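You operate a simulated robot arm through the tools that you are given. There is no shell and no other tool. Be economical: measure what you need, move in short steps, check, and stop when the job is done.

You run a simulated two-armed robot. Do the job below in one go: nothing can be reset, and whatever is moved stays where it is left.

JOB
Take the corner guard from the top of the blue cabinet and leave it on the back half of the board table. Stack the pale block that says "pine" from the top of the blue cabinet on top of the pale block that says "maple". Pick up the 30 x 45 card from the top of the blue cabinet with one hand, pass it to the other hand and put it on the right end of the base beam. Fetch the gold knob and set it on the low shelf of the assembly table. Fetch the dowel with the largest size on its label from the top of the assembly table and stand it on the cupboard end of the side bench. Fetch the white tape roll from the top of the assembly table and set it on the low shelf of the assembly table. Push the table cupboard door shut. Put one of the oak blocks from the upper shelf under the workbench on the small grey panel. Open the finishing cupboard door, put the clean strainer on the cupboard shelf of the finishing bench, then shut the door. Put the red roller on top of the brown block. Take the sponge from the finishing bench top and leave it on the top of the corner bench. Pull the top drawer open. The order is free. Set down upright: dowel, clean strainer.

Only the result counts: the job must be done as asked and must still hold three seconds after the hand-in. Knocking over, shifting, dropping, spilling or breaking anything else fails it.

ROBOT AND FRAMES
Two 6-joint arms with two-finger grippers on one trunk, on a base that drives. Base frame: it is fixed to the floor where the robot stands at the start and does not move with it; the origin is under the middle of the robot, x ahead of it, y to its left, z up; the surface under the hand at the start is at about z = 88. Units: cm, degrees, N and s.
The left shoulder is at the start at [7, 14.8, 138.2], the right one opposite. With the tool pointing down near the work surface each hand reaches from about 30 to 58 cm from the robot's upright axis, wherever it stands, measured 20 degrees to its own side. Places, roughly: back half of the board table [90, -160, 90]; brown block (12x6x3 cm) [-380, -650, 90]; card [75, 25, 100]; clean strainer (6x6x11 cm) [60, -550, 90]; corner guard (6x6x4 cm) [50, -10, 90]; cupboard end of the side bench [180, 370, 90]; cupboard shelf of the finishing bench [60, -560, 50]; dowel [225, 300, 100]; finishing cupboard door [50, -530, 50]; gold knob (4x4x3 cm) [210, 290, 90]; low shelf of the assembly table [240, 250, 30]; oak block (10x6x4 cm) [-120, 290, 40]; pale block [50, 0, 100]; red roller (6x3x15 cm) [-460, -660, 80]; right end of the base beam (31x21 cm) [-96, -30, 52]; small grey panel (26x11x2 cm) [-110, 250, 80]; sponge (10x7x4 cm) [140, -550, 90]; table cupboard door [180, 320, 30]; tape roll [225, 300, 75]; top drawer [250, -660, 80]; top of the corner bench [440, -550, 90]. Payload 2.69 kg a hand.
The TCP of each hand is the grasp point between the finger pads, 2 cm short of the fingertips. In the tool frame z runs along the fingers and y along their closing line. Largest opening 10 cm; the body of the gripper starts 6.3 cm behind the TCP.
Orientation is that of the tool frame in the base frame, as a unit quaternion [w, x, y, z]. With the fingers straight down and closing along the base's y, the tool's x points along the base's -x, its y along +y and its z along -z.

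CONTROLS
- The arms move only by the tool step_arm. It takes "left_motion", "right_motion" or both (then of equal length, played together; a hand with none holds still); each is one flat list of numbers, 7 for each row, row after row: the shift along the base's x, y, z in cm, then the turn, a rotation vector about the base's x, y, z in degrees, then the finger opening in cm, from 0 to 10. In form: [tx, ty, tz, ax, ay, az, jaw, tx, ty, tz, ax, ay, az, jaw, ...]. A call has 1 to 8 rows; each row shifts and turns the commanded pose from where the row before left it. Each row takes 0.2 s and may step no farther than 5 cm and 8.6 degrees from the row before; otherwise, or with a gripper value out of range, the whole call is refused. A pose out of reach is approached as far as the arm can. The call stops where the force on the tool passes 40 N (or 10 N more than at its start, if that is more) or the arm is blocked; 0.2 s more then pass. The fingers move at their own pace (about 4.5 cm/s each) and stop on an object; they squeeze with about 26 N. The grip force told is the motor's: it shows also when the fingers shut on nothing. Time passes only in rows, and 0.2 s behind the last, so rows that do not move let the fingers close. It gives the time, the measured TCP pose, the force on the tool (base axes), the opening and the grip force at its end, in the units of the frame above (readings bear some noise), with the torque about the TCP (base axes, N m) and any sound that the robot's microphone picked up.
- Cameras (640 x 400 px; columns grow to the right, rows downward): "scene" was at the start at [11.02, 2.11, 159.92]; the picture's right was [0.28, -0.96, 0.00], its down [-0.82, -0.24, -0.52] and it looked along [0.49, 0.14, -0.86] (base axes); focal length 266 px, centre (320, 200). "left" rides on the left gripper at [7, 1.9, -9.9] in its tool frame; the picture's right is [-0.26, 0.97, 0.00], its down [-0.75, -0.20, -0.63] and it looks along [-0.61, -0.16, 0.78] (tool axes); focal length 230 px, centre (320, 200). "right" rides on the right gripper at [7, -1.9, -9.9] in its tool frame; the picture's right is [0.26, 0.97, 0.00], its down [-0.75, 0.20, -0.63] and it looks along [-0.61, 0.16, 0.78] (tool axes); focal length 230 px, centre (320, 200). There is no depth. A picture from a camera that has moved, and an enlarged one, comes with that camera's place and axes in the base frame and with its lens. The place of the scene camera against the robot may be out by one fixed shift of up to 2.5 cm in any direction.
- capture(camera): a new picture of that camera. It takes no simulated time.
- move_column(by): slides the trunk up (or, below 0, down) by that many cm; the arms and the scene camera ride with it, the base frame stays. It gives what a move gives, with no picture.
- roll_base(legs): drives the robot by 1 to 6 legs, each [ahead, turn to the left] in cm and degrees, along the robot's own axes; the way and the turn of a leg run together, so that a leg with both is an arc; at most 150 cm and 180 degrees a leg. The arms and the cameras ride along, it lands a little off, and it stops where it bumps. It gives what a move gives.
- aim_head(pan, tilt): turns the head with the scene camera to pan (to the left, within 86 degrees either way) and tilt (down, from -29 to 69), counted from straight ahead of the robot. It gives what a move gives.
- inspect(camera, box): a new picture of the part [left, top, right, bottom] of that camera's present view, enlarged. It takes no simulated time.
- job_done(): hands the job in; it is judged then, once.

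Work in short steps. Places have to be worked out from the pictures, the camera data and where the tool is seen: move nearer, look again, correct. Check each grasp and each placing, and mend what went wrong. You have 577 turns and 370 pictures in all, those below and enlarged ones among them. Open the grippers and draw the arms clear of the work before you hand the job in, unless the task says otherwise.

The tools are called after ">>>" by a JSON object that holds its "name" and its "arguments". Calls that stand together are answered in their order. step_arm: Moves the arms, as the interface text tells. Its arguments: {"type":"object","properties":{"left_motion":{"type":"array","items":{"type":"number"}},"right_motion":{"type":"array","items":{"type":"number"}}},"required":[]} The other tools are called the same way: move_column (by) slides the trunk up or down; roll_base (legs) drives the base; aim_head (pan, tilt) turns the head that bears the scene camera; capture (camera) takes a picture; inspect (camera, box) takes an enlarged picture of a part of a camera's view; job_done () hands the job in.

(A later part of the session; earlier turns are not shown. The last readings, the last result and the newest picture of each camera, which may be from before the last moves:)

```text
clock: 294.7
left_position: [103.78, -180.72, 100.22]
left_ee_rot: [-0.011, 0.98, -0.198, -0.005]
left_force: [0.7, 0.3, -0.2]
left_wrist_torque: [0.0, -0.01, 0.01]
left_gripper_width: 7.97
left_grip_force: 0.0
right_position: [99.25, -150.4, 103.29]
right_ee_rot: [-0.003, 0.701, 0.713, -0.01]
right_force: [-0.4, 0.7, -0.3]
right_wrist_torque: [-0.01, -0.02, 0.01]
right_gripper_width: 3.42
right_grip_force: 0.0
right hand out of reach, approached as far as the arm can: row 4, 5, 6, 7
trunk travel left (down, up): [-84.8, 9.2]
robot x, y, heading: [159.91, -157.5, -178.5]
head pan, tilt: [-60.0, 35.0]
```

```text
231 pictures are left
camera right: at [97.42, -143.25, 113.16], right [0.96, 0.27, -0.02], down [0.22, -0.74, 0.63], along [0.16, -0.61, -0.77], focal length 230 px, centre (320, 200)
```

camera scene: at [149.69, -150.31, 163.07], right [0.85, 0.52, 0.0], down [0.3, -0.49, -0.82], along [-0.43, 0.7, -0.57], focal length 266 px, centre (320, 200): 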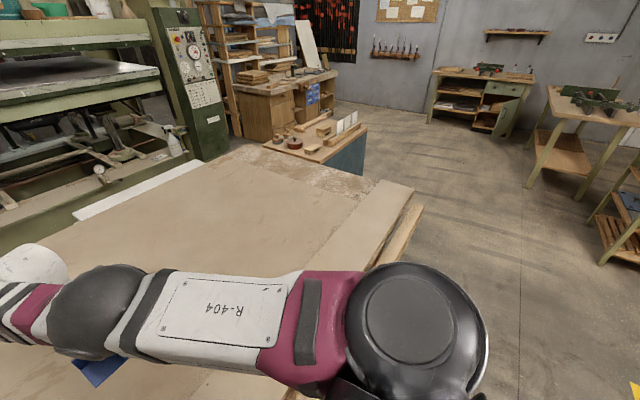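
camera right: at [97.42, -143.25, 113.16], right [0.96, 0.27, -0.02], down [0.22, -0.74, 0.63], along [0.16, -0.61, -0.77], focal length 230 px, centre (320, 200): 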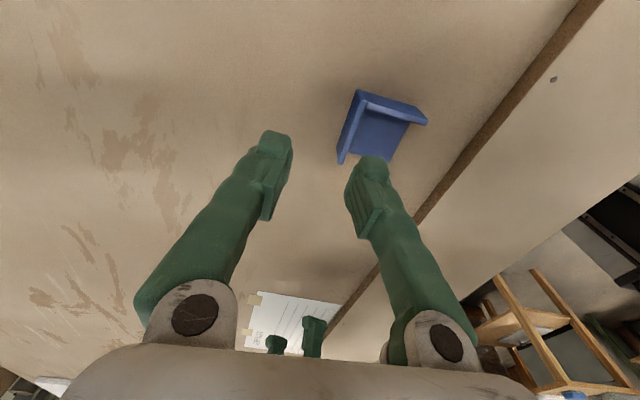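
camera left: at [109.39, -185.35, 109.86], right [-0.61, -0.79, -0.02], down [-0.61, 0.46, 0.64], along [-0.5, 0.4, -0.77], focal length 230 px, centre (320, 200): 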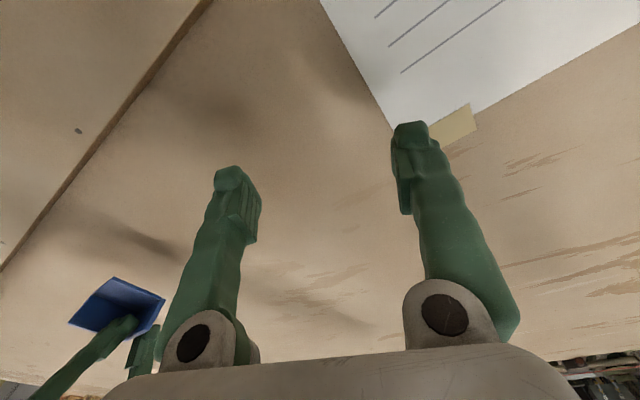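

Guard is in place. Next the finishing bench group to the −y side. Drive along the table to look at it.

>>> {"name": "move_column", "arguments": {"by": 9}}

>>> {"name": "roll_base", "arguments": {"legs": [[-8, 0], [0, 91], [140, 0], [110, 0]]}}

>>> {"name": "aim_head", "arguments": {"pan": 0, "tilt": 28}}

>>> {"name": "capture", "arguments": {"camera": "scene"}}

```text
clock: 295.9
left_position: [103.74, -180.64, 109.11]
left_ee_rot: [-0.012, 0.98, -0.197, -0.005]
left_force: [-0.4, -0.2, -0.6]
left_wrist_torque: [0.02, 0.01, 0.0]
left_gripper_width: 7.96
left_grip_force: 0.1
right_position: [99.23, -150.41, 112.32]
right_ee_rot: [-0.004, 0.7, 0.714, -0.01]
right_force: [0.4, -1.0, -0.8]
right_wrist_torque: [-0.01, 0.01, 0.02]
right_gripper_width: 3.38
right_grip_force: 0.0
trunk travel left (down, up): [-93.8, 0.2]
robot x, y, heading: [160.02, -157.93, -178.6]
head pan, tilt: [-60.0, 35.0]
```

```text
clock: 298.0
left_position: [116.94, -189.73, 109.16]
left_ee_rot: [-0.009, 0.994, -0.107, -0.008]
left_force: [-3.1, -0.8, -1.4]
left_wrist_torque: [0.06, -0.27, -0.03]
left_gripper_width: 8.0
left_grip_force: 0.0
right_position: [105.14, -162.15, 113.76]
right_ee_rot: [-0.012, 0.628, 0.777, -0.038]
right_force: [0.3, 0.2, 1.0]
right_wrist_torque: [-0.06, -0.03, -0.04]
right_gripper_width: 3.41
right_grip_force: 0.1
trunk travel left (down, up): [-93.8, 0.2]
robot x, y, heading: [167.69, -157.75, -168.0]
head pan, tilt: [-60.0, 35.0]
stopped in leg 2: the robot was blocked; the commanded pose is now the measured one
```

```text
clock: 299.3
left_position: [117.91, -189.95, 109.61]
left_ee_rot: [-0.009, 0.994, -0.108, -0.01]
left_force: [-0.3, 0.8, 0.6]
left_wrist_torque: [-0.03, -0.03, 0.01]
left_gripper_width: 7.99
left_grip_force: 0.1
right_position: [105.73, -162.55, 114.36]
right_ee_rot: [-0.017, 0.627, 0.777, -0.045]
right_force: [0.2, -0.2, 0.0]
right_wrist_torque: [0.03, -0.01, -0.01]
right_gripper_width: 3.4
right_grip_force: 0.1
trunk travel left (down, up): [-93.8, 0.2]
robot x, y, heading: [167.9, -157.57, -168.0]
head pan, tilt: [0.0, 28.0]
```

```text
230 pictures are left
camera scene: at [153.2, -160.23, 164.15], right [-0.2, 0.98, 0.0], down [0.46, 0.1, -0.88], along [-0.86, -0.18, -0.47], focal length 266 px, centre (320, 200)
```

scene: 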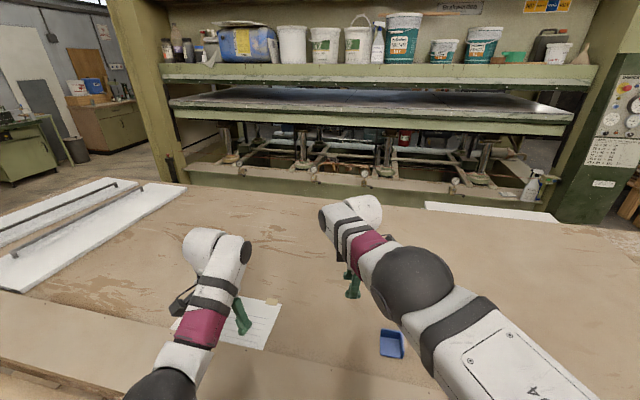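

The stop seems caused by an arm commanded beyond reach (now reset). Retry the drive.

>>> {"name": "roll_base", "arguments": {"legs": [[0, 81], [140, 0], [110, 0]]}}

>>> {"name": "capture", "arguments": {"camera": "scene"}}

```text
clock: 315.3
left_position: [198.4, -469.71, 109.75]
left_ee_rot: [0.0, 0.83, 0.558, -0.014]
left_force: [0.4, 1.6, 0.6]
left_wrist_torque: [0.0, 0.0, -0.02]
left_gripper_width: 7.99
left_grip_force: 0.1
right_position: [169.32, -476.97, 114.39]
right_ee_rot: [0.016, -0.02, 0.999, -0.045]
right_force: [0.3, 1.2, 0.3]
right_wrist_torque: [-0.03, 0.02, 0.02]
right_gripper_width: 3.41
right_grip_force: 0.0
trunk travel left (down, up): [-93.8, 0.2]
robot x, y, heading: [175.26, -414.91, -87.6]
head pan, tilt: [0.0, 28.0]
```

```text
229 pictures are left
camera scene: at [175.06, -428.93, 164.18], right [-1.0, -0.03, 0.0], down [-0.02, 0.47, -0.88], along [0.03, -0.88, -0.47], focal length 266 px, centre (320, 200)
```

scene: 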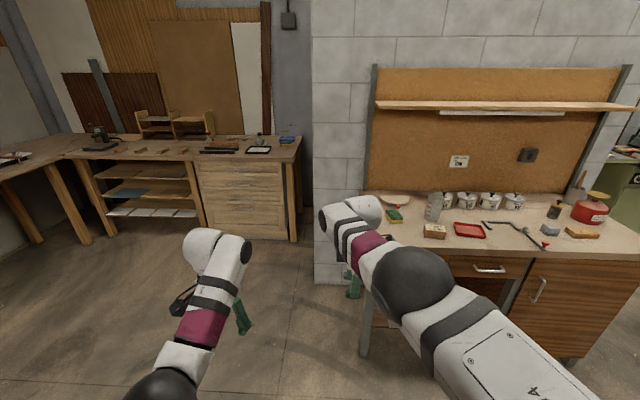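

>>> {"name": "inspect", "arguments": {"camera": "scene", "box": [355, 160, 640, 300]}}

>>> {"name": "inspect", "arguments": {"camera": "scene", "box": [60, 110, 320, 250]}}

```text
2.25 times, centred on (498, 230) of scene
camera zoom: at [175.06, -428.93, 164.18], right [-1.0, -0.03, 0.0], down [-0.02, 0.47, -0.88], along [0.03, -0.88, -0.47], focal length 596 px, centre (-79, 133)
```

zoom: 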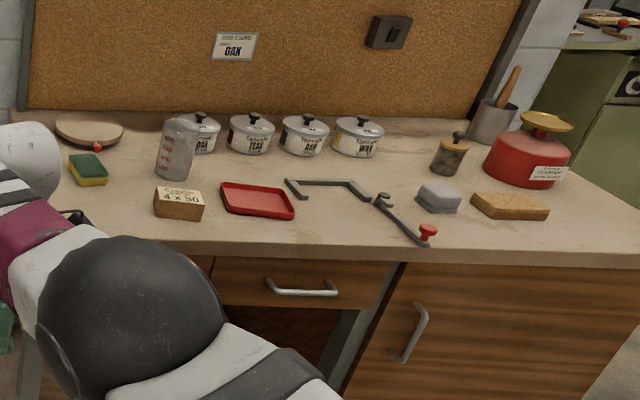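

```text
2.46 times, centred on (190, 180) of scene
camera zoom: at [175.06, -428.93, 164.18], right [-1.0, -0.03, 0.0], down [-0.02, 0.47, -0.88], along [0.03, -0.88, -0.47], focal length 654 px, centre (640, 249)
```

zoom: 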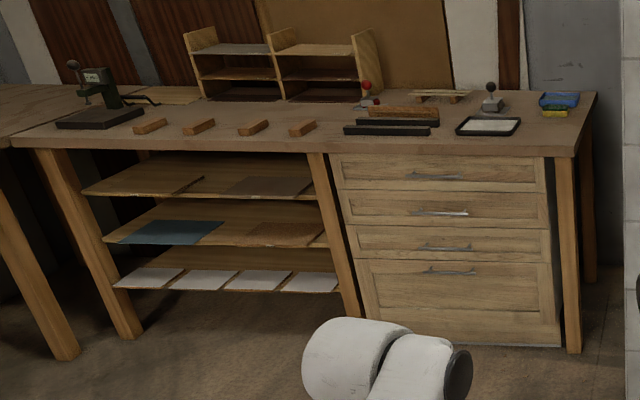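

Position the robot in front of the finishing bench's left part (x≈95).

>>> {"name": "roll_base", "arguments": {"legs": [[0, -65.8], [89, 0], [0, 63.4]]}}

>>> {"name": "aim_head", "arguments": {"pan": 0, "tilt": 40}}

>>> {"name": "capture", "arguments": {"camera": "scene"}}

```text
clock: 325.6
left_position: [112.91, -509.44, 109.66]
left_ee_rot: [-0.002, 0.857, 0.515, -0.014]
left_force: [-0.1, 0.3, -0.2]
left_wrist_torque: [0.03, 0.01, 0.01]
left_gripper_width: 8.01
left_grip_force: 0.1
right_position: [83.37, -513.9, 114.39]
right_ee_rot: [0.015, 0.03, 0.998, -0.048]
right_force: [-0.2, -0.3, 0.4]
right_wrist_torque: [0.03, -0.01, -0.03]
right_gripper_width: 3.42
right_grip_force: 0.1
trunk travel left (down, up): [-93.8, 0.2]
robot x, y, heading: [95.66, -452.88, -94.0]
head pan, tilt: [0.0, 28.0]
```

```text
clock: 326.3
left_position: [113.0, -509.33, 109.59]
left_ee_rot: [-0.002, 0.857, 0.515, -0.015]
left_force: [-0.1, -0.1, 0.4]
left_wrist_torque: [0.01, 0.0, -0.01]
left_gripper_width: 8.0
left_grip_force: 0.1
right_position: [83.38, -513.84, 114.48]
right_ee_rot: [0.014, 0.03, 0.998, -0.05]
right_force: [-0.9, 0.1, -1.0]
right_wrist_torque: [-0.01, 0.0, -0.02]
right_gripper_width: 3.4
right_grip_force: 0.1
trunk travel left (down, up): [-93.8, 0.2]
robot x, y, heading: [95.39, -453.02, -93.7]
head pan, tilt: [0.0, 40.0]
```

```text
226 pictures are left
camera scene: at [93.89, -466.05, 162.32], right [-1.0, 0.07, 0.0], down [0.04, 0.64, -0.77], along [-0.05, -0.76, -0.64], focal length 266 px, centre (320, 200)
```

scene: 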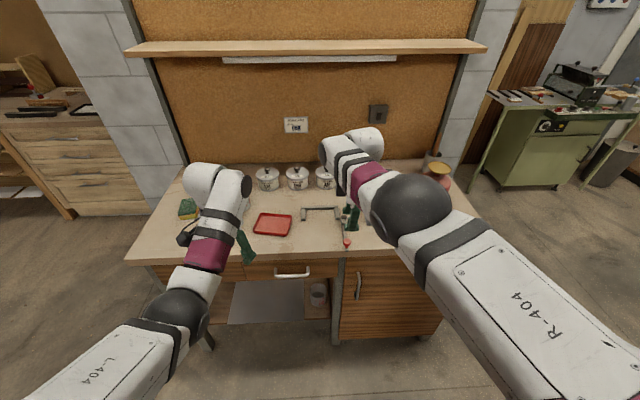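

Swing the right arm aside (and yaw back) to see the cupboard side.

>>> {"name": "step_arm", "arguments": {"right_motion": [-3.5, 1, -0.5, 0, 0, -8.3, 5, -3.5, 1, -0.5, 0, 0, -8.3, 5, -3.5, 1, -0.5, 0, 0, -8.3, 5, -3.5, 1, -0.5, 0, 0, -8.3, 5, -3.5, 1.5, -0.5, 0, 0, -8.3, 5, -3.5, 1.5, -0.5, 0, 0, -8.3, 5, -3, 2, -0.5, 0, 0, -8.3, 5, -3, 2, -0.5, 0, 0, -8.3, 5]}}

>>> {"name": "capture", "arguments": {"camera": "scene"}}

```text
clock: 328.1
left_position: [112.75, -509.47, 109.72]
left_ee_rot: [-0.001, 0.857, 0.515, -0.013]
left_force: [-0.7, -0.1, -0.5]
left_wrist_torque: [0.01, 0.04, 0.0]
left_gripper_width: 7.98
left_grip_force: 0.2
right_position: [55.64, -510.53, 109.6]
right_ee_rot: [-0.014, 0.572, 0.819, -0.046]
right_force: [0.3, 0.0, -0.4]
right_wrist_torque: [0.01, -0.01, 0.03]
right_gripper_width: 5.01
right_grip_force: 0.0
right hand out of reach, approached as far as the arm can: row 1, 2, 3, 4, 5, 6, 7, 8
trunk travel left (down, up): [-93.8, 0.2]
robot x, y, heading: [95.49, -452.43, -93.8]
head pan, tilt: [0.0, 40.0]
```

```text
225 pictures are left
camera scene: at [93.66, -466.02, 162.32], right [-1.0, 0.07, 0.0], down [0.04, 0.64, -0.77], along [-0.05, -0.76, -0.64], focal length 266 px, centre (320, 200)
```

scene: 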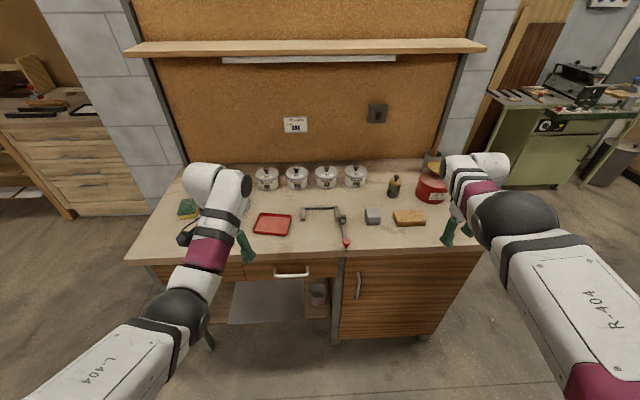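

>>> {"name": "inspect", "arguments": {"camera": "scene", "box": [360, 150, 460, 220]}}

>>> {"name": "inspect", "arguments": {"camera": "scene", "box": [210, 240, 410, 345]}}

>>> {"name": "inspect", "arguments": {"camera": "scene", "box": [170, 150, 380, 250]}}

```text
5.71 times, centred on (410, 185) of scene
camera zoom: at [93.66, -466.02, 162.32], right [-1.0, 0.07, 0.0], down [0.04, 0.64, -0.77], along [-0.05, -0.76, -0.64], focal length 1517 px, centre (-194, 286)
```

zoom: 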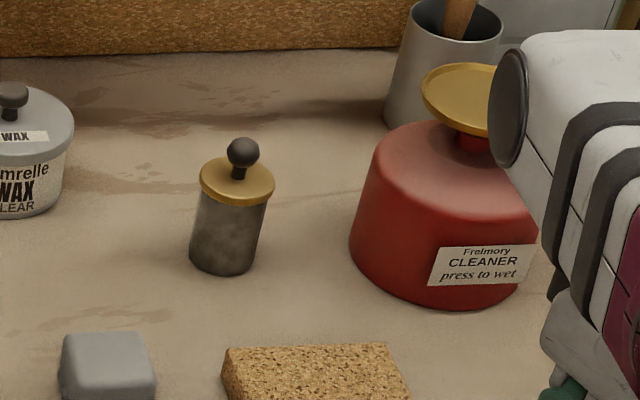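

```text
3.20 times, centred on (310, 292) of scene
camera zoom: at [93.66, -466.02, 162.32], right [-1.0, 0.07, 0.0], down [0.04, 0.64, -0.77], along [-0.05, -0.76, -0.64], focal length 850 px, centre (352, -96)
```

zoom: 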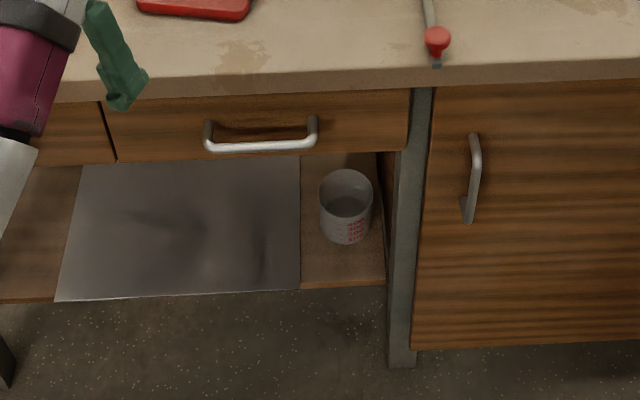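

```text
3.05 times, centred on (275, 200) of scene
camera zoom: at [93.66, -466.02, 162.32], right [-1.0, 0.07, 0.0], down [0.04, 0.64, -0.77], along [-0.05, -0.76, -0.64], focal length 809 px, centre (457, 200)
```

zoom: 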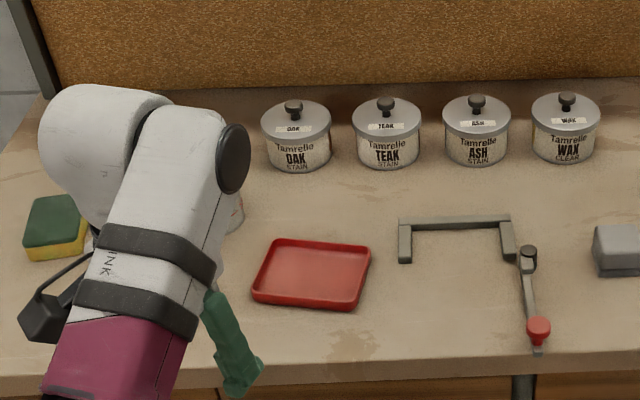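

The grey cylinder with brass lid at ≈[55, −554] is the strainer; the cupboard door handle is at ≈[74, −527, 63], hinge on the −x side. Bring the right hand to neutral in front, then square up.

>>> {"name": "step_arm", "arguments": {"right_motion": [3, -3, -1, 0, 0, -8, 8, 3, -3, -1, 0, 0, -8, 8, 3, -3, -1, 0, 0, -8, 8, 3, 0, -1, 0, 0, 0, 8, 3, 0, -1, 0, 0, 0, 8, 0, 0, 0, 0, 0, 0, 8]}}

>>> {"name": "roll_base", "arguments": {"legs": [[0, 4]]}}

```text
clock: 329.5
left_position: [112.84, -509.39, 109.65]
left_ee_rot: [-0.001, 0.857, 0.515, -0.014]
left_force: [-0.4, -0.6, -0.6]
left_wrist_torque: [-0.03, 0.01, -0.02]
left_gripper_width: 7.99
left_grip_force: 0.1
right_position: [70.68, -511.99, 105.81]
right_ee_rot: [-0.024, 0.729, 0.683, -0.043]
right_force: [-0.5, -0.1, 0.7]
right_wrist_torque: [0.0, 0.02, 0.02]
right_gripper_width: 8.01
right_grip_force: 0.1
right hand out of reach, approached as far as the arm can: row 1, 2, 3
trunk travel left (down, up): [-93.8, 0.2]
robot x, y, heading: [95.38, -452.57, -93.6]
head pan, tilt: [0.0, 40.0]
```

```text
clock: 330.4
left_position: [116.12, -508.17, 109.77]
left_ee_rot: [0.001, 0.839, 0.544, -0.012]
left_force: [0.0, 2.4, 2.7]
left_wrist_torque: [-0.23, -0.12, 0.0]
left_gripper_width: 8.01
left_grip_force: 0.1
right_position: [74.17, -513.49, 105.53]
right_ee_rot: [-0.021, 0.706, 0.706, -0.043]
right_force: [-0.5, -1.1, -2.0]
right_wrist_torque: [0.06, -0.04, -0.03]
right_gripper_width: 8.0
right_grip_force: 0.1
trunk travel left (down, up): [-93.8, 0.2]
robot x, y, heading: [95.29, -452.85, -89.7]
head pan, tilt: [0.0, 40.0]
```

Back up 8 cm, then pitch the right hand forward (fingers horizontal) over 8 rows.

>>> {"name": "roll_base", "arguments": {"legs": [[-9, 0]]}}

>>> {"name": "step_arm", "arguments": {"right_motion": [0, -0.5, 0, -8.2, 0, 0, 8, 0, -0.5, 0, -8.2, 0, 0, 8, 0, -0.5, 0, -8.2, 0, 0, 8, 0, -0.5, 0, -8.2, 0, 0, 8, 0, -0.5, 0, -8.2, 0, 0, 8, 0, -0.5, 0, -8.2, 0, 0, 8, 0, -0.5, 0, -8.2, 0, 0, 8, 0, -0.5, 0, -8.2, 0, 0, 8]}}

```text
clock: 331.5
left_position: [116.8, -500.61, 108.83]
left_ee_rot: [-0.009, 0.84, 0.543, -0.01]
left_force: [-0.4, -0.9, -1.3]
left_wrist_torque: [0.07, 0.01, -0.01]
left_gripper_width: 8.0
left_grip_force: 0.0
right_position: [74.87, -505.81, 104.83]
right_ee_rot: [-0.028, 0.705, 0.707, -0.04]
right_force: [-0.5, 0.0, -1.2]
right_wrist_torque: [0.04, 0.06, 0.0]
right_gripper_width: 8.01
right_grip_force: 0.2
trunk travel left (down, up): [-93.8, 0.2]
robot x, y, heading: [95.15, -443.96, -90.1]
head pan, tilt: [0.0, 40.0]
```

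```text
clock: 332.0
left_position: [116.32, -498.32, 110.64]
left_ee_rot: [0.032, 0.837, 0.544, -0.047]
left_force: [-0.1, -0.2, -2.2]
left_wrist_torque: [-0.02, 0.03, -0.03]
left_gripper_width: 8.0
left_grip_force: 0.1
right_position: [74.43, -502.9, 106.48]
right_ee_rot: [0.057, 0.707, 0.694, -0.125]
right_force: [-0.1, -1.1, -2.6]
right_wrist_torque: [0.07, -0.01, 0.0]
right_gripper_width: 7.97
right_grip_force: 0.0
trunk travel left (down, up): [-93.8, 0.2]
robot x, y, heading: [95.32, -443.7, -89.8]
head pan, tilt: [0.0, 40.0]
stopped in row 2 (right hand): the arm was blocked; the commanded pose is now the measured one
```

>>> {"name": "step_arm", "arguments": {"right_motion": [0, 0, 0, 0, 0, 0, 8, 0, 0, 0, 0, 0, 0, 8]}}

>>> {"name": "step_arm", "arguments": {"right_motion": [0, -0.5, 0, -8.2, 0, 0, 8, 0, -0.5, 0, -8.2, 0, 0, 8, 0, -0.5, 0, -8.2, 0, 0, 8, 0, -0.5, 0, -8.2, 0, 0, 8, 0, -0.5, 0, -8.2, 0, 0, 8, 0, -0.5, 0, -8.2, 0, 0, 8, 0, -0.5, 0, -8.2, 0, 0, 8]}}

```text
clock: 332.6
left_position: [116.35, -499.33, 109.94]
left_ee_rot: [0.016, 0.838, 0.545, -0.031]
left_force: [-0.3, -0.4, 0.1]
left_wrist_torque: [-0.02, 0.0, 0.0]
left_gripper_width: 8.0
left_grip_force: 0.1
right_position: [74.44, -504.63, 105.83]
right_ee_rot: [0.052, 0.707, 0.695, -0.122]
right_force: [-0.5, -0.3, 0.7]
right_wrist_torque: [0.0, 0.0, -0.04]
right_gripper_width: 7.98
right_grip_force: 0.1
trunk travel left (down, up): [-93.8, 0.2]
robot x, y, heading: [95.07, -444.24, -89.9]
head pan, tilt: [0.0, 40.0]
```

```text
clock: 334.2
left_position: [116.41, -498.73, 110.17]
left_ee_rot: [0.016, 0.838, 0.545, -0.031]
left_force: [-0.4, -0.4, 0.0]
left_wrist_torque: [0.01, -0.03, 0.02]
left_gripper_width: 8.01
left_grip_force: 0.0
right_position: [74.61, -507.48, 106.09]
right_ee_rot: [0.385, 0.594, 0.551, -0.442]
right_force: [0.4, -0.2, 0.0]
right_wrist_torque: [-0.01, -0.02, -0.02]
right_gripper_width: 7.99
right_grip_force: 0.0
trunk travel left (down, up): [-93.8, 0.2]
robot x, y, heading: [95.35, -444.2, -89.9]
head pan, tilt: [0.0, 40.0]
```

Lower the trunk to handle height and look.

>>> {"name": "move_column", "arguments": {"by": -43}}

>>> {"name": "capture", "arguments": {"camera": "right"}}

>>> {"name": "capture", "arguments": {"camera": "scene"}}

```text
refused: -43 is not a number from -40 to 40
```

```text
221 pictures are left
camera right: at [73.68, -495.67, 102.61], right [0.96, -0.01, -0.27], down [0.26, 0.34, 0.9], along [0.08, -0.94, 0.33], focal length 230 px, centre (320, 200)
```

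right: 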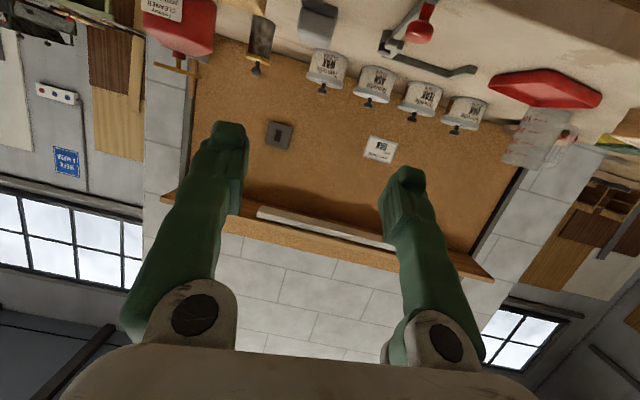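

```text
220 pictures are left
camera scene: at [94.76, -457.22, 162.32], right [-1.0, 0.0, 0.0], down [0.0, 0.64, -0.77], along [0.0, -0.77, -0.64], focal length 266 px, centre (320, 200)
```

scene: 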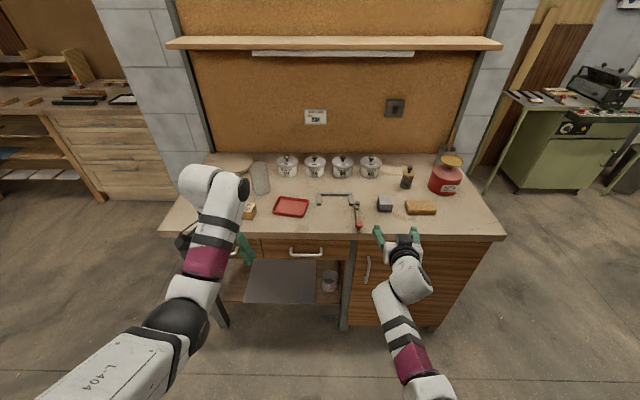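

>>> {"name": "move_column", "arguments": {"by": -37}}

>>> {"name": "capture", "arguments": {"camera": "right"}}

>>> {"name": "capture", "arguments": {"camera": "scene"}}

```text
clock: 337.8
left_position: [116.59, -498.63, 73.22]
left_ee_rot: [0.016, 0.838, 0.544, -0.031]
left_force: [-0.6, -0.5, 0.3]
left_wrist_torque: [0.01, 0.02, 0.03]
left_gripper_width: 7.97
left_grip_force: 0.1
right_position: [74.59, -507.51, 69.08]
right_ee_rot: [0.386, 0.593, 0.552, -0.441]
right_force: [1.1, -0.4, -0.8]
right_wrist_torque: [0.04, 0.01, -0.03]
right_gripper_width: 7.99
right_grip_force: 0.1
trunk travel left (down, up): [-56.8, 37.2]
robot x, y, heading: [95.18, -444.1, -89.9]
head pan, tilt: [0.0, 40.0]
```

```text
219 pictures are left
camera right: at [73.69, -495.71, 65.62], right [0.96, -0.01, -0.27], down [0.26, 0.34, 0.9], along [0.08, -0.94, 0.33], focal length 230 px, centre (320, 200)
```

right: 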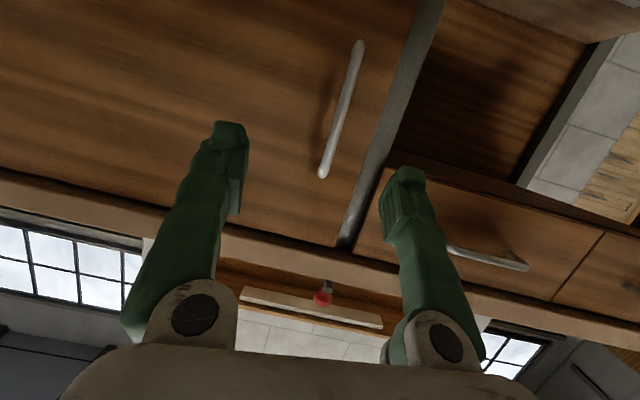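

```text
218 pictures are left
camera scene: at [94.82, -457.28, 125.32], right [-1.0, 0.0, 0.0], down [0.0, 0.64, -0.77], along [0.0, -0.77, -0.64], focal length 266 px, centre (320, 200)
```

scene: 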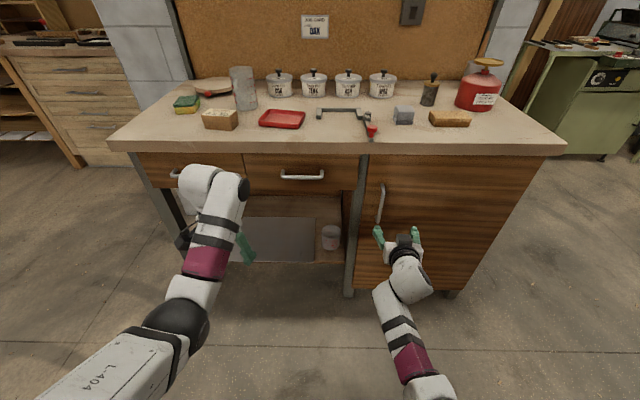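

Handle bar ≈ [75.5, −522…−526, 58–73]. Align the hand (z 65.5, yaw +6°) and approach to y −517 for a closer look.

>>> {"name": "step_arm", "arguments": {"right_motion": [0.5, -3, -1.5, 0, 0, 3, 6, 0.4, -3, -1.5, 0, 0, 3, 6, 0, -3, -0.5, 0, 0, 0, 6, 0, 0, 0, 0, 0, 0, 6]}}

>>> {"name": "capture", "arguments": {"camera": "right"}}

>>> {"name": "inspect", "arguments": {"camera": "scene", "box": [330, 160, 450, 270]}}

```text
clock: 338.8
left_position: [116.6, -498.49, 73.23]
left_ee_rot: [0.016, 0.838, 0.544, -0.031]
left_force: [0.7, -0.5, -0.1]
left_wrist_torque: [-0.01, -0.01, 0.04]
left_gripper_width: 8.0
left_grip_force: 0.1
right_position: [76.07, -513.76, 68.29]
right_ee_rot: [0.411, 0.564, 0.58, -0.421]
right_force: [-0.1, -0.6, 0.0]
right_wrist_torque: [-0.05, -0.02, -0.01]
right_gripper_width: 6.02
right_grip_force: 0.1
right hand out of reach, approached as far as the arm can: row 2, 3
trunk travel left (down, up): [-56.8, 37.2]
robot x, y, heading: [94.98, -443.81, -89.8]
head pan, tilt: [0.0, 40.0]
```

```text
217 pictures are left
camera right: at [73.94, -502.11, 64.77], right [0.96, 0.09, -0.27], down [0.22, 0.37, 0.9], along [0.18, -0.92, 0.34], focal length 230 px, centre (320, 200)
```

right: 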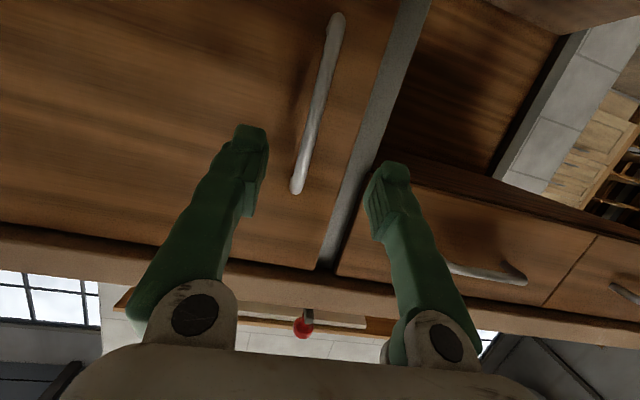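

```text
3.64 times, centred on (390, 215) of scene
camera zoom: at [94.78, -457.29, 125.31], right [-1.0, 0.0, 0.0], down [0.0, 0.64, -0.77], along [0.0, -0.77, -0.64], focal length 966 px, centre (66, 146)
```

zoom: 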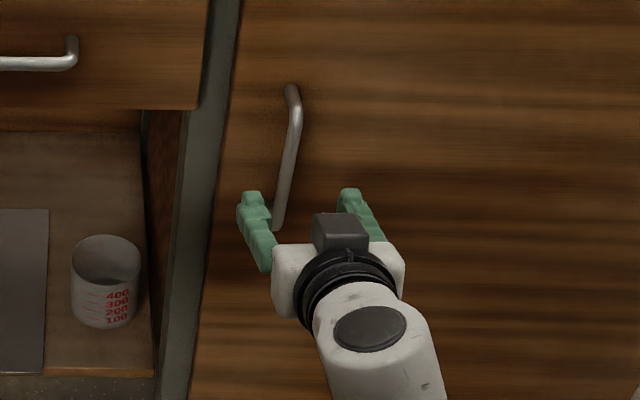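

Slightly out of reach; retract the command 3 cm and drive forward 9 cm.

>>> {"name": "step_arm", "arguments": {"right_motion": [0, 3.5, 1, 0, 0, 0, 6, 0, 0.5, 0.5, 0, 0, 0, 6]}}

>>> {"name": "roll_base", "arguments": {"legs": [[8, 0]]}}

>>> {"name": "step_arm", "arguments": {"right_motion": [0, 0, 0, 0, 0, 0, 6, 0, 0, 0, 0, 0, 0, 6, 0, 0, 0, 0, 0, 0, 6]}}

>>> {"name": "capture", "arguments": {"camera": "right"}}

```text
clock: 339.4
left_position: [116.58, -498.58, 73.19]
left_ee_rot: [0.017, 0.838, 0.544, -0.031]
left_force: [0.1, 0.7, 0.6]
left_wrist_torque: [-0.02, -0.02, -0.01]
left_gripper_width: 8.03
left_grip_force: 0.0
right_position: [74.5, -511.57, 70.89]
right_ee_rot: [0.405, 0.568, 0.558, -0.45]
right_force: [0.8, -0.3, -0.4]
right_wrist_torque: [-0.01, 0.0, 0.0]
right_gripper_width: 6.0
right_grip_force: 0.1
right hand out of reach, approached as far as the arm can: row 1, 2
trunk travel left (down, up): [-56.8, 37.2]
robot x, y, heading: [95.41, -443.82, -90.1]
head pan, tilt: [0.0, 40.0]
```

```text
clock: 340.5
left_position: [116.49, -506.44, 73.53]
left_ee_rot: [0.02, 0.838, 0.544, -0.033]
left_force: [-0.4, 0.5, 0.4]
left_wrist_torque: [-0.01, -0.01, 0.0]
left_gripper_width: 7.98
left_grip_force: 0.2
right_position: [74.39, -519.31, 71.22]
right_ee_rot: [0.407, 0.566, 0.557, -0.451]
right_force: [0.1, 0.4, -0.2]
right_wrist_torque: [0.0, 0.0, 0.01]
right_gripper_width: 6.03
right_grip_force: 0.1
trunk travel left (down, up): [-56.8, 37.2]
robot x, y, heading: [95.39, -451.95, -89.9]
head pan, tilt: [0.0, 40.0]
```

```text
clock: 341.3
left_position: [116.49, -506.82, 73.34]
left_ee_rot: [0.018, 0.838, 0.544, -0.033]
left_force: [-0.2, -0.1, -0.5]
left_wrist_torque: [-0.01, 0.01, 0.0]
left_gripper_width: 8.0
left_grip_force: 0.2
right_position: [74.54, -519.61, 70.96]
right_ee_rot: [0.406, 0.567, 0.557, -0.451]
right_force: [0.9, -0.1, -0.9]
right_wrist_torque: [0.0, 0.02, 0.01]
right_gripper_width: 6.01
right_grip_force: 0.0
trunk travel left (down, up): [-56.8, 37.2]
robot x, y, heading: [94.91, -452.03, -90.0]
head pan, tilt: [0.0, 40.0]
```

```text
215 pictures are left
camera right: at [72.96, -508.02, 66.9], right [0.96, 0.02, -0.29], down [0.26, 0.4, 0.88], along [0.13, -0.92, 0.37], focal length 230 px, centre (320, 200)
```

right: 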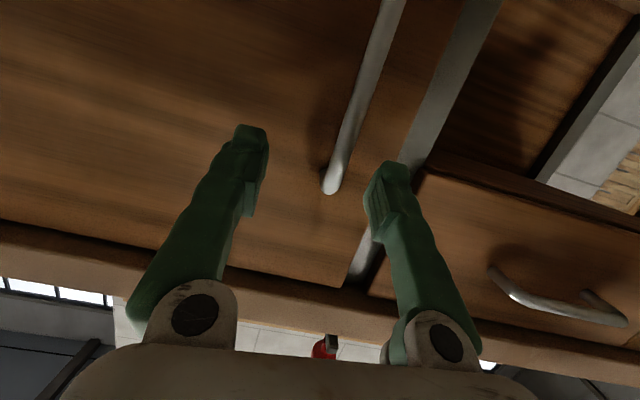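

Handle is between the fingers horizontally; lower 5 cm by trunk and drive 5 cm forward.

>>> {"name": "move_column", "arguments": {"by": -5}}

>>> {"name": "roll_base", "arguments": {"legs": [[4, 0]]}}

>>> {"name": "step_arm", "arguments": {"right_motion": [0.6, 0, 0, 0, 0, 0, 6, 0.6, 0, 0, 0, 0, 0, 6, 0, 0, 0, 0, 0, 0, 6]}}

>>> {"name": "capture", "arguments": {"camera": "right"}}

>>> {"name": "inspect", "arguments": {"camera": "scene", "box": [330, 130, 450, 240]}}

```text
clock: 342.2
left_position: [116.35, -506.87, 68.26]
left_ee_rot: [0.017, 0.839, 0.543, -0.033]
left_force: [0.7, 0.3, -0.3]
left_wrist_torque: [0.0, -0.02, -0.03]
left_gripper_width: 8.0
left_grip_force: 0.1
right_position: [74.44, -519.56, 65.85]
right_ee_rot: [0.406, 0.567, 0.557, -0.451]
right_force: [0.8, -1.1, -0.3]
right_wrist_torque: [0.01, 0.02, 0.0]
right_gripper_width: 5.99
right_grip_force: 0.1
trunk travel left (down, up): [-51.8, 42.2]
robot x, y, heading: [94.84, -451.83, -90.2]
head pan, tilt: [0.0, 40.0]
```

```text
clock: 343.1
left_position: [116.48, -510.85, 68.36]
left_ee_rot: [0.017, 0.838, 0.545, -0.033]
left_force: [-0.4, -0.2, -0.2]
left_wrist_torque: [0.04, -0.01, 0.02]
left_gripper_width: 7.99
left_grip_force: 0.2
right_position: [74.41, -523.66, 65.74]
right_ee_rot: [0.405, 0.568, 0.558, -0.45]
right_force: [0.0, 0.0, -0.1]
right_wrist_torque: [-0.04, -0.01, -0.01]
right_gripper_width: 6.0
right_grip_force: 0.1
trunk travel left (down, up): [-51.8, 42.2]
robot x, y, heading: [95.46, -456.1, -90.2]
head pan, tilt: [0.0, 40.0]
```

```text
clock: 343.9
left_position: [116.32, -510.91, 68.23]
left_ee_rot: [0.019, 0.838, 0.544, -0.033]
left_force: [-0.5, -0.2, -0.1]
left_wrist_torque: [0.01, -0.03, -0.02]
left_gripper_width: 7.98
left_grip_force: 0.1
right_position: [75.73, -523.82, 65.98]
right_ee_rot: [0.405, 0.568, 0.557, -0.45]
right_force: [0.3, -0.7, 0.0]
right_wrist_torque: [-0.01, -0.04, 0.01]
right_gripper_width: 6.01
right_grip_force: 0.0
trunk travel left (down, up): [-51.8, 42.2]
robot x, y, heading: [95.34, -455.9, -89.7]
head pan, tilt: [0.0, 40.0]
```

```text
214 pictures are left
camera right: at [74.19, -512.15, 61.92], right [0.96, 0.02, -0.29], down [0.26, 0.4, 0.88], along [0.13, -0.92, 0.37], focal length 230 px, centre (320, 200)
```

right: 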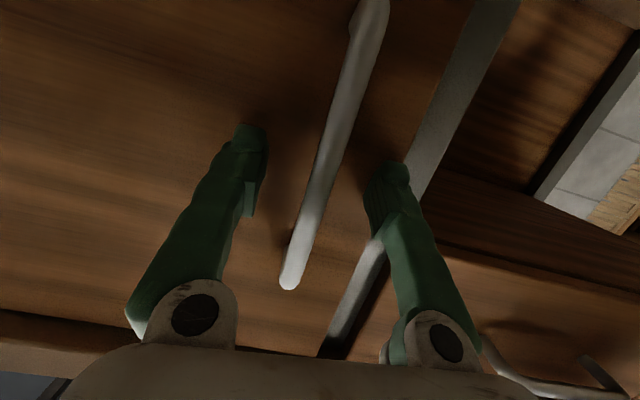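

```text
3.64 times, centred on (390, 185) of scene
camera zoom: at [94.81, -469.41, 120.31], right [-1.0, 0.0, 0.0], down [0.0, 0.64, -0.77], along [0.0, -0.77, -0.64], focal length 966 px, centre (66, 254)
```

zoom: 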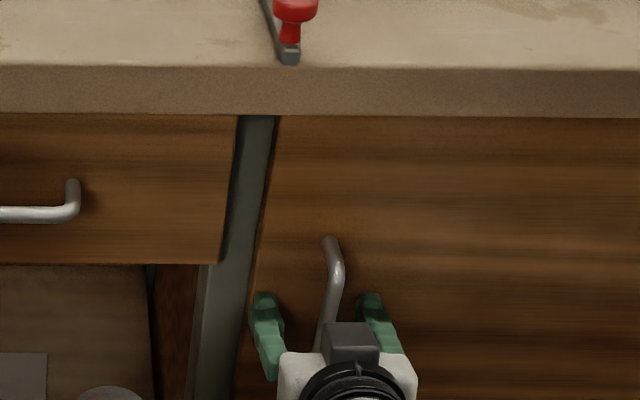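

Handle appears right at the grasp point; close.

>>> {"name": "step_arm", "arguments": {"right_motion": [0, 0, 0, 0, 0, 0, 3, 0, 0, 0, 0, 0, 0, 0, 0, 0, 0, 0, 0, 0, 0, 0, 0, 0, 0, 0, 0, 0]}}

>>> {"name": "capture", "arguments": {"camera": "right"}}

```text
clock: 344.9
left_position: [116.39, -511.36, 67.68]
left_ee_rot: [0.019, 0.838, 0.545, -0.033]
left_force: [-0.2, -2.1, -2.6]
left_wrist_torque: [0.12, 0.03, 0.01]
left_gripper_width: 7.99
left_grip_force: 0.1
right_position: [75.54, -523.63, 66.07]
right_ee_rot: [0.405, 0.568, 0.557, -0.451]
right_force: [-5.8, -0.5, 0.5]
right_wrist_torque: [0.06, 0.07, 0.07]
right_gripper_width: 0.0
right_grip_force: 21.0
trunk travel left (down, up): [-51.8, 42.2]
robot x, y, heading: [95.25, -455.8, -90.1]
head pan, tilt: [0.0, 40.0]
```

```text
212 pictures are left
camera right: at [74.03, -512.1, 61.91], right [0.96, 0.02, -0.29], down [0.26, 0.39, 0.88], along [0.13, -0.92, 0.37], focal length 230 px, centre (320, 200)
```

right: 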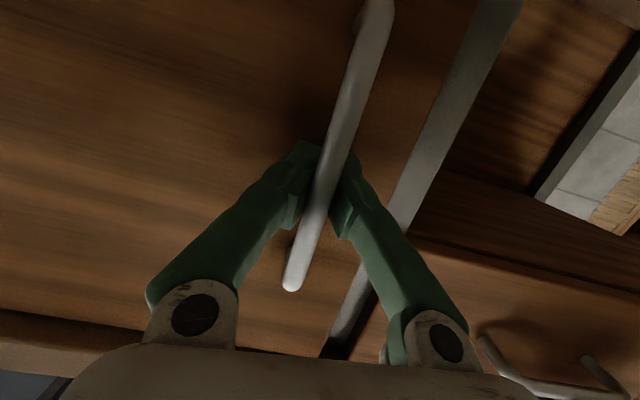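

Fingers closed hooking behind the bar. Pull by backing the base 10 cm.

>>> {"name": "roll_base", "arguments": {"legs": [[-10, 0]]}}

>>> {"name": "step_arm", "arguments": {"right_motion": [-0.5, 0, 0, 0, 0, 0, 0, 0, 0, 0, 0, 0, 0, 0]}}

>>> {"name": "capture", "arguments": {"camera": "scene"}}

```text
clock: 346.0
left_position: [116.24, -504.85, 67.67]
left_ee_rot: [0.025, 0.839, 0.542, -0.036]
left_force: [-0.2, 0.5, 1.0]
left_wrist_torque: [0.01, 0.0, 0.03]
left_gripper_width: 7.99
left_grip_force: 0.1
right_position: [74.25, -516.44, 65.83]
right_ee_rot: [0.396, 0.572, 0.554, -0.458]
right_force: [-7.5, 1.5, -3.1]
right_wrist_torque: [-0.27, -0.1, 0.49]
right_gripper_width: 0.0
right_grip_force: 26.1
trunk travel left (down, up): [-51.8, 42.2]
robot x, y, heading: [95.06, -449.2, -91.0]
head pan, tilt: [0.0, 40.0]
stopped in leg 1: the force on the tool passed its limit at 46 N (the readings are from after the stop); the commanded pose is now the measured one
```

```text
clock: 346.6
left_position: [116.33, -504.9, 67.58]
left_ee_rot: [0.024, 0.839, 0.542, -0.037]
left_force: [0.1, -0.2, -0.2]
left_wrist_torque: [-0.01, 0.05, 0.01]
left_gripper_width: 7.99
left_grip_force: 0.0
right_position: [74.21, -516.51, 66.04]
right_ee_rot: [0.399, 0.57, 0.554, -0.458]
right_force: [2.8, 0.1, 1.1]
right_wrist_torque: [0.0, -0.02, -0.05]
right_gripper_width: 0.0
right_grip_force: 25.9
trunk travel left (down, up): [-51.8, 42.2]
robot x, y, heading: [95.41, -449.14, -90.7]
head pan, tilt: [0.0, 40.0]
```

```text
211 pictures are left
camera scene: at [94.65, -462.56, 120.32], right [-1.0, 0.01, 0.0], down [0.01, 0.64, -0.77], along [-0.01, -0.77, -0.64], focal length 266 px, centre (320, 200)
```

scene: 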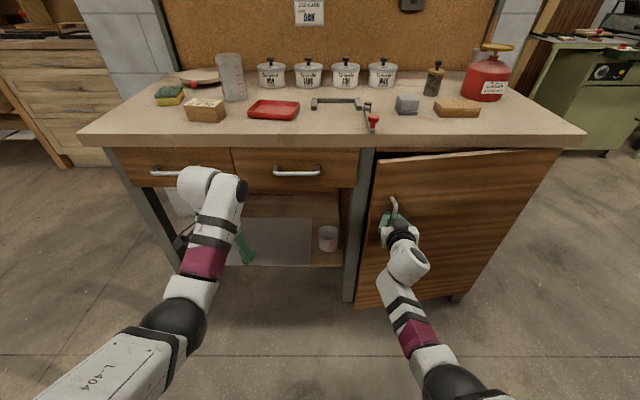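

Door has started opening. Continue along the arc with the arm.

>>> {"name": "step_arm", "arguments": {"right_motion": [-0.4, 1.6, 0, 0, 0, 0, 0, -0.5, 1.6, 0, 0, 0, 0, 0, -0.6, 1.6, 0, 0, 0, 0, 0, -0.7, 1.6, 0, 0, 0, 0, 0, -0.8, 1.5, 0, 0, 0, 0, 0]}}

```text
clock: 347.8
left_position: [116.44, -504.68, 67.61]
left_ee_rot: [0.023, 0.839, 0.542, -0.036]
left_force: [0.7, 1.4, 0.2]
left_wrist_torque: [0.02, 0.01, 0.04]
left_gripper_width: 8.0
left_grip_force: 0.1
right_position: [71.19, -508.64, 65.87]
right_ee_rot: [0.398, 0.57, 0.555, -0.457]
right_force: [4.9, 2.2, 1.0]
right_wrist_torque: [-0.01, -0.05, -0.03]
right_gripper_width: 0.0
right_grip_force: 26.5
trunk travel left (down, up): [-51.8, 42.2]
robot x, y, heading: [94.99, -448.96, -90.9]
head pan, tilt: [0.0, 40.0]
```

>>> {"name": "roll_base", "arguments": {"legs": [[-7, 0]]}}

>>> {"name": "step_arm", "arguments": {"right_motion": [-1, 0, 0, 0, 0, 0, 0, -1, 0.5, 0, 0, 0, 0, 0, -1, 0.8, 0, 0, 0, 0, 0, -1, 0.8, 0, 0, 0, 0, 0]}}

>>> {"name": "capture", "arguments": {"camera": "scene"}}

```text
clock: 348.7
left_position: [115.93, -501.5, 67.55]
left_ee_rot: [0.026, 0.84, 0.541, -0.035]
left_force: [-0.2, 0.4, 0.1]
left_wrist_torque: [0.0, -0.04, -0.04]
left_gripper_width: 8.02
left_grip_force: 0.0
right_position: [69.99, -505.16, 65.92]
right_ee_rot: [0.389, 0.569, 0.555, -0.465]
right_force: [-16.2, -7.5, -10.9]
right_wrist_torque: [-0.03, -0.04, 0.16]
right_gripper_width: 0.58
right_grip_force: 26.3
trunk travel left (down, up): [-51.8, 42.2]
robot x, y, heading: [95.2, -445.99, -91.9]
head pan, tilt: [0.0, 40.0]
stopped in leg 1: the force on the tool passed its limit at 56 N (the readings are from after the stop); the commanded pose is now the measured one
```

```text
clock: 349.5
left_position: [116.64, -501.28, 67.62]
left_ee_rot: [0.026, 0.838, 0.544, -0.038]
left_force: [0.7, -0.4, -0.3]
left_wrist_torque: [0.0, 0.03, -0.03]
left_gripper_width: 7.98
left_grip_force: 0.0
right_position: [68.47, -504.1, 66.64]
right_ee_rot: [0.401, 0.564, 0.552, -0.465]
right_force: [20.0, 12.0, 4.5]
right_wrist_torque: [-0.12, -0.26, -0.28]
right_gripper_width: 0.03
right_grip_force: 29.6
trunk travel left (down, up): [-51.8, 42.2]
robot x, y, heading: [95.41, -445.79, -90.7]
head pan, tilt: [0.0, 40.0]
stopped in row 4 (right hand): the force on the tool passed its limit at 44 N (the readings are from after the stop); the commanded pose is now the measured one
```

```text
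210 pictures are left
camera scene: at [94.98, -458.76, 120.37], right [-1.0, 0.01, 0.0], down [0.0, 0.64, -0.77], along [-0.01, -0.77, -0.64], focal length 266 px, centre (320, 200)
```

scene: 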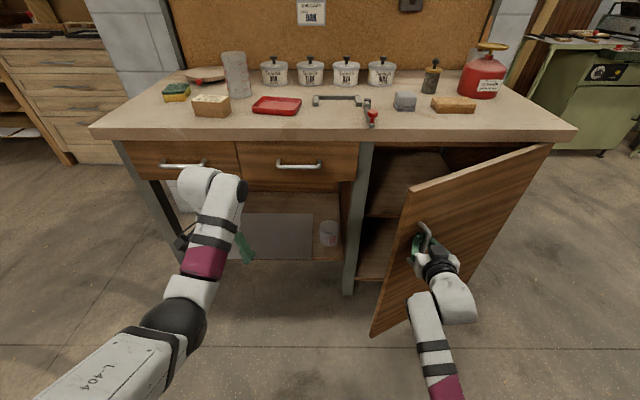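

Door ~33° open. Release the handle and back off so I can push the door from its inner side.

>>> {"name": "step_arm", "arguments": {"right_motion": [0, 0, 0, 0, 0, 0, 4, 0, 0, 0, 0, 0, 0, 7, 0, 0, 0, 0, 0, 0, 7]}}

>>> {"name": "roll_base", "arguments": {"legs": [[-12, 0]]}}

>>> {"name": "step_arm", "arguments": {"right_motion": [0, 0, 0, 0, 0, 0, 3, 0, 0, 0, 0, 0, 0, 3]}}

>>> {"name": "step_arm", "arguments": {"right_motion": [3, -0.5, 0, 0, 0, 0, 0, 3, -0.5, 0, 0, 0, 0, 0, 3, -0.5, 0, 0, 0, 0, 0, 3, -0.5, 0, 0, 0, 0, 0, 3, -0.5, 0, 0, 0, 0, 0, 2, -0.5, 0, 0, 0, 0, 0]}}

>>> {"name": "capture", "arguments": {"camera": "scene"}}

```text
clock: 350.3
left_position: [116.31, -501.13, 67.69]
left_ee_rot: [0.025, 0.839, 0.542, -0.037]
left_force: [0.7, -0.7, -0.3]
left_wrist_torque: [0.0, 0.0, -0.01]
left_gripper_width: 8.01
left_grip_force: 0.0
right_position: [68.03, -503.94, 66.79]
right_ee_rot: [0.4, 0.564, 0.551, -0.467]
right_force: [-3.6, 8.8, 12.0]
right_wrist_torque: [-2.09, -1.02, -4.08]
right_gripper_width: 1.43
right_grip_force: 0.2
trunk travel left (down, up): [-51.8, 42.2]
robot x, y, heading: [95.32, -445.72, -91.3]
head pan, tilt: [0.0, 40.0]
```

```text
clock: 351.5
left_position: [116.61, -489.45, 67.6]
left_ee_rot: [0.026, 0.839, 0.542, -0.036]
left_force: [-0.5, 0.5, 0.3]
left_wrist_torque: [-0.02, -0.02, 0.0]
left_gripper_width: 8.0
left_grip_force: 0.0
right_position: [68.06, -492.06, 66.43]
right_ee_rot: [0.398, 0.565, 0.554, -0.464]
right_force: [0.0, 0.4, -0.3]
right_wrist_torque: [0.01, 0.01, 0.01]
right_gripper_width: 6.99
right_grip_force: 0.1
trunk travel left (down, up): [-51.8, 42.2]
robot x, y, heading: [95.6, -433.56, -91.1]
head pan, tilt: [0.0, 40.0]
```

```text
clock: 352.1
left_position: [116.6, -489.46, 67.63]
left_ee_rot: [0.026, 0.839, 0.542, -0.037]
left_force: [-0.6, -0.3, 0.1]
left_wrist_torque: [-0.02, 0.0, 0.0]
left_gripper_width: 8.01
left_grip_force: 0.0
right_position: [68.19, -492.16, 66.33]
right_ee_rot: [0.398, 0.565, 0.554, -0.464]
right_force: [-0.1, -0.4, 0.3]
right_wrist_torque: [-0.01, 0.0, -0.02]
right_gripper_width: 3.0
right_grip_force: 0.1
trunk travel left (down, up): [-51.8, 42.2]
robot x, y, heading: [95.56, -433.79, -91.0]
head pan, tilt: [0.0, 40.0]
```

```text
clock: 353.6
left_position: [116.66, -489.45, 67.58]
left_ee_rot: [0.025, 0.839, 0.542, -0.037]
left_force: [-1.0, 0.1, 0.6]
left_wrist_torque: [0.02, -0.01, 0.02]
left_gripper_width: 7.99
left_grip_force: 0.2
right_position: [78.72, -495.5, 65.38]
right_ee_rot: [0.35, 0.548, 0.565, -0.508]
right_force: [0.6, -0.1, -0.5]
right_wrist_torque: [0.0, 0.0, 0.0]
right_gripper_width: 0.0
right_grip_force: 25.7
trunk travel left (down, up): [-51.8, 42.2]
robot x, y, heading: [95.72, -433.78, -91.0]
head pan, tilt: [0.0, 40.0]
stopped in row 6 (right hand): the arm was blocked; the commanded pose is now the measured one
```

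```text
209 pictures are left
camera scene: at [94.8, -447.06, 120.31], right [-1.0, 0.02, 0.0], down [0.01, 0.64, -0.77], along [-0.01, -0.77, -0.64], focal length 266 px, centre (320, 200)
```

scene: 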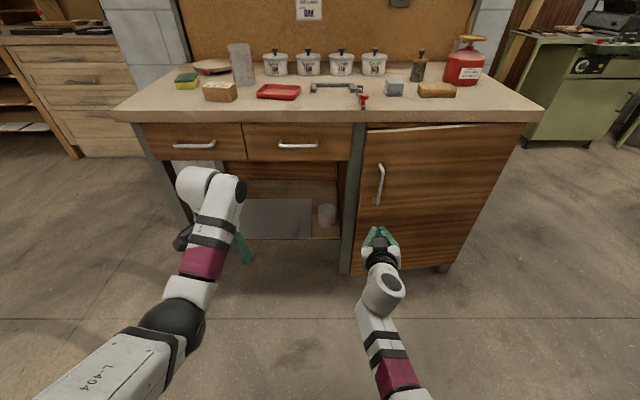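

>>> {"name": "inspect", "arguments": {"camera": "scene", "box": [330, 100, 540, 290]}}

```text
2.11 times, centred on (435, 195) of scene
camera zoom: at [94.8, -447.06, 120.31], right [-1.0, 0.02, 0.0], down [0.01, 0.64, -0.77], along [-0.01, -0.77, -0.64], focal length 559 px, centre (78, 210)
```

zoom: 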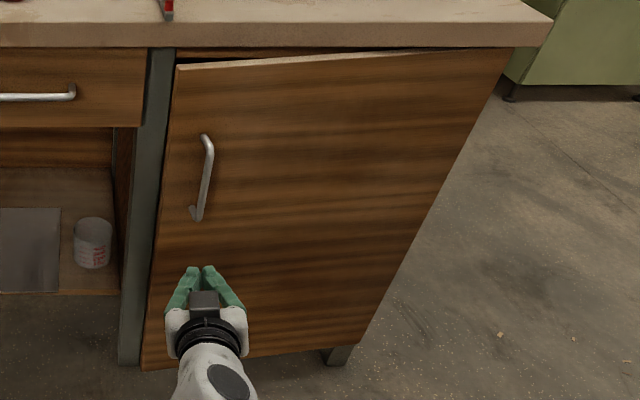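

The door swung nearly shut when the fingers spread. Re-hook the handle, this time turning the hand along with the door.

>>> {"name": "step_arm", "arguments": {"right_motion": [-1, 0, 0, 0, 0, 7.5, 6, -1, 0, 0, 0, 0, 7.5, 6, -1, 0, 0, 0, 0, 0, 6, 0, 0, 0, 0, 0, 0, 6]}}

>>> {"name": "roll_base", "arguments": {"legs": [[18, 1]]}}

>>> {"name": "step_arm", "arguments": {"right_motion": [0, 0, 0, 0, 0, 0, 6, 0, 0, 0, 0, 0, 0, 6]}}

>>> {"name": "capture", "arguments": {"camera": "right"}}

>>> {"name": "inspect", "arguments": {"camera": "scene", "box": [330, 100, 490, 240]}}

```text
clock: 354.6
left_position: [116.47, -489.63, 67.63]
left_ee_rot: [0.024, 0.839, 0.542, -0.036]
left_force: [-0.4, 0.2, -0.2]
left_wrist_torque: [0.03, 0.01, 0.02]
left_gripper_width: 8.04
left_grip_force: 0.3
right_position: [75.87, -495.43, 65.41]
right_ee_rot: [0.413, 0.47, 0.632, -0.457]
right_force: [-0.5, 0.9, -0.8]
right_wrist_torque: [-0.02, 0.03, -0.03]
right_gripper_width: 5.99
right_grip_force: 0.0
trunk travel left (down, up): [-51.8, 42.2]
robot x, y, heading: [95.58, -433.6, -91.1]
head pan, tilt: [0.0, 40.0]
```

```text
clock: 356.1
left_position: [117.07, -507.08, 67.53]
left_ee_rot: [0.025, 0.835, 0.548, -0.036]
left_force: [0.0, 0.2, -1.3]
left_wrist_torque: [0.03, 0.0, 0.01]
left_gripper_width: 8.03
left_grip_force: 0.1
right_position: [76.49, -513.62, 65.2]
right_ee_rot: [0.417, 0.466, 0.635, -0.454]
right_force: [0.2, -0.1, 0.4]
right_wrist_torque: [0.0, -0.01, 0.03]
right_gripper_width: 6.0
right_grip_force: 0.1
trunk travel left (down, up): [-51.8, 42.2]
robot x, y, heading: [95.3, -451.38, -90.2]
head pan, tilt: [0.0, 40.0]
```

```text
clock: 356.7
left_position: [117.13, -507.09, 67.54]
left_ee_rot: [0.025, 0.836, 0.547, -0.035]
left_force: [-0.5, -0.4, 0.1]
left_wrist_torque: [-0.02, -0.01, -0.05]
left_gripper_width: 7.98
left_grip_force: 0.1
right_position: [76.4, -513.47, 65.14]
right_ee_rot: [0.417, 0.466, 0.634, -0.454]
right_force: [0.9, 0.7, 0.7]
right_wrist_torque: [0.02, 0.02, 0.02]
right_gripper_width: 6.01
right_grip_force: 0.0
trunk travel left (down, up): [-51.8, 42.2]
robot x, y, heading: [95.24, -451.98, -90.1]
head pan, tilt: [0.0, 40.0]
```

```text
207 pictures are left
camera right: at [72.11, -502.68, 61.41], right [0.88, 0.2, -0.43], down [0.29, 0.48, 0.83], along [0.37, -0.85, 0.36], focal length 230 px, centre (320, 200)
```

right: 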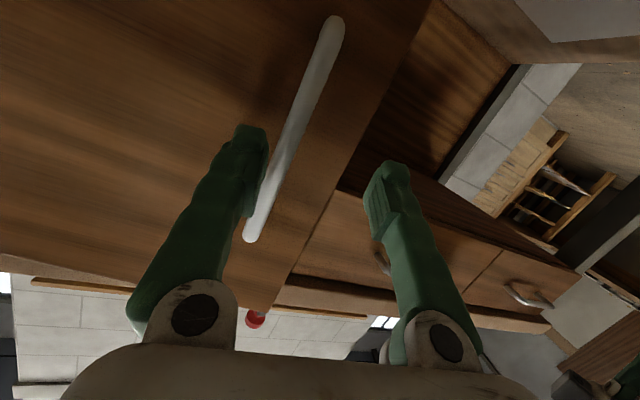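

```text
2.86 times, centred on (410, 170) of scene
camera zoom: at [94.8, -464.95, 120.31], right [-1.0, 0.0, 0.0], down [0.0, 0.64, -0.77], along [0.0, -0.77, -0.64], focal length 759 px, centre (63, 286)
```

zoom: 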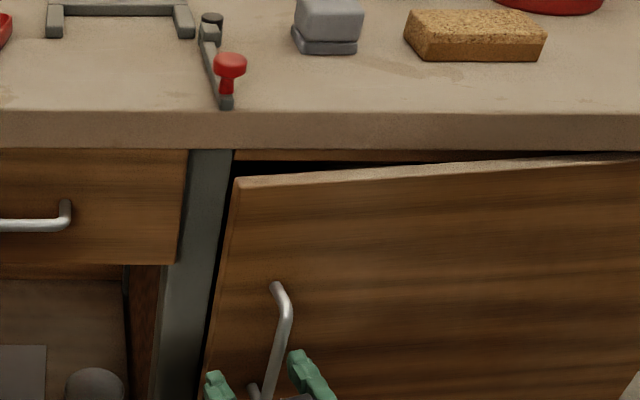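

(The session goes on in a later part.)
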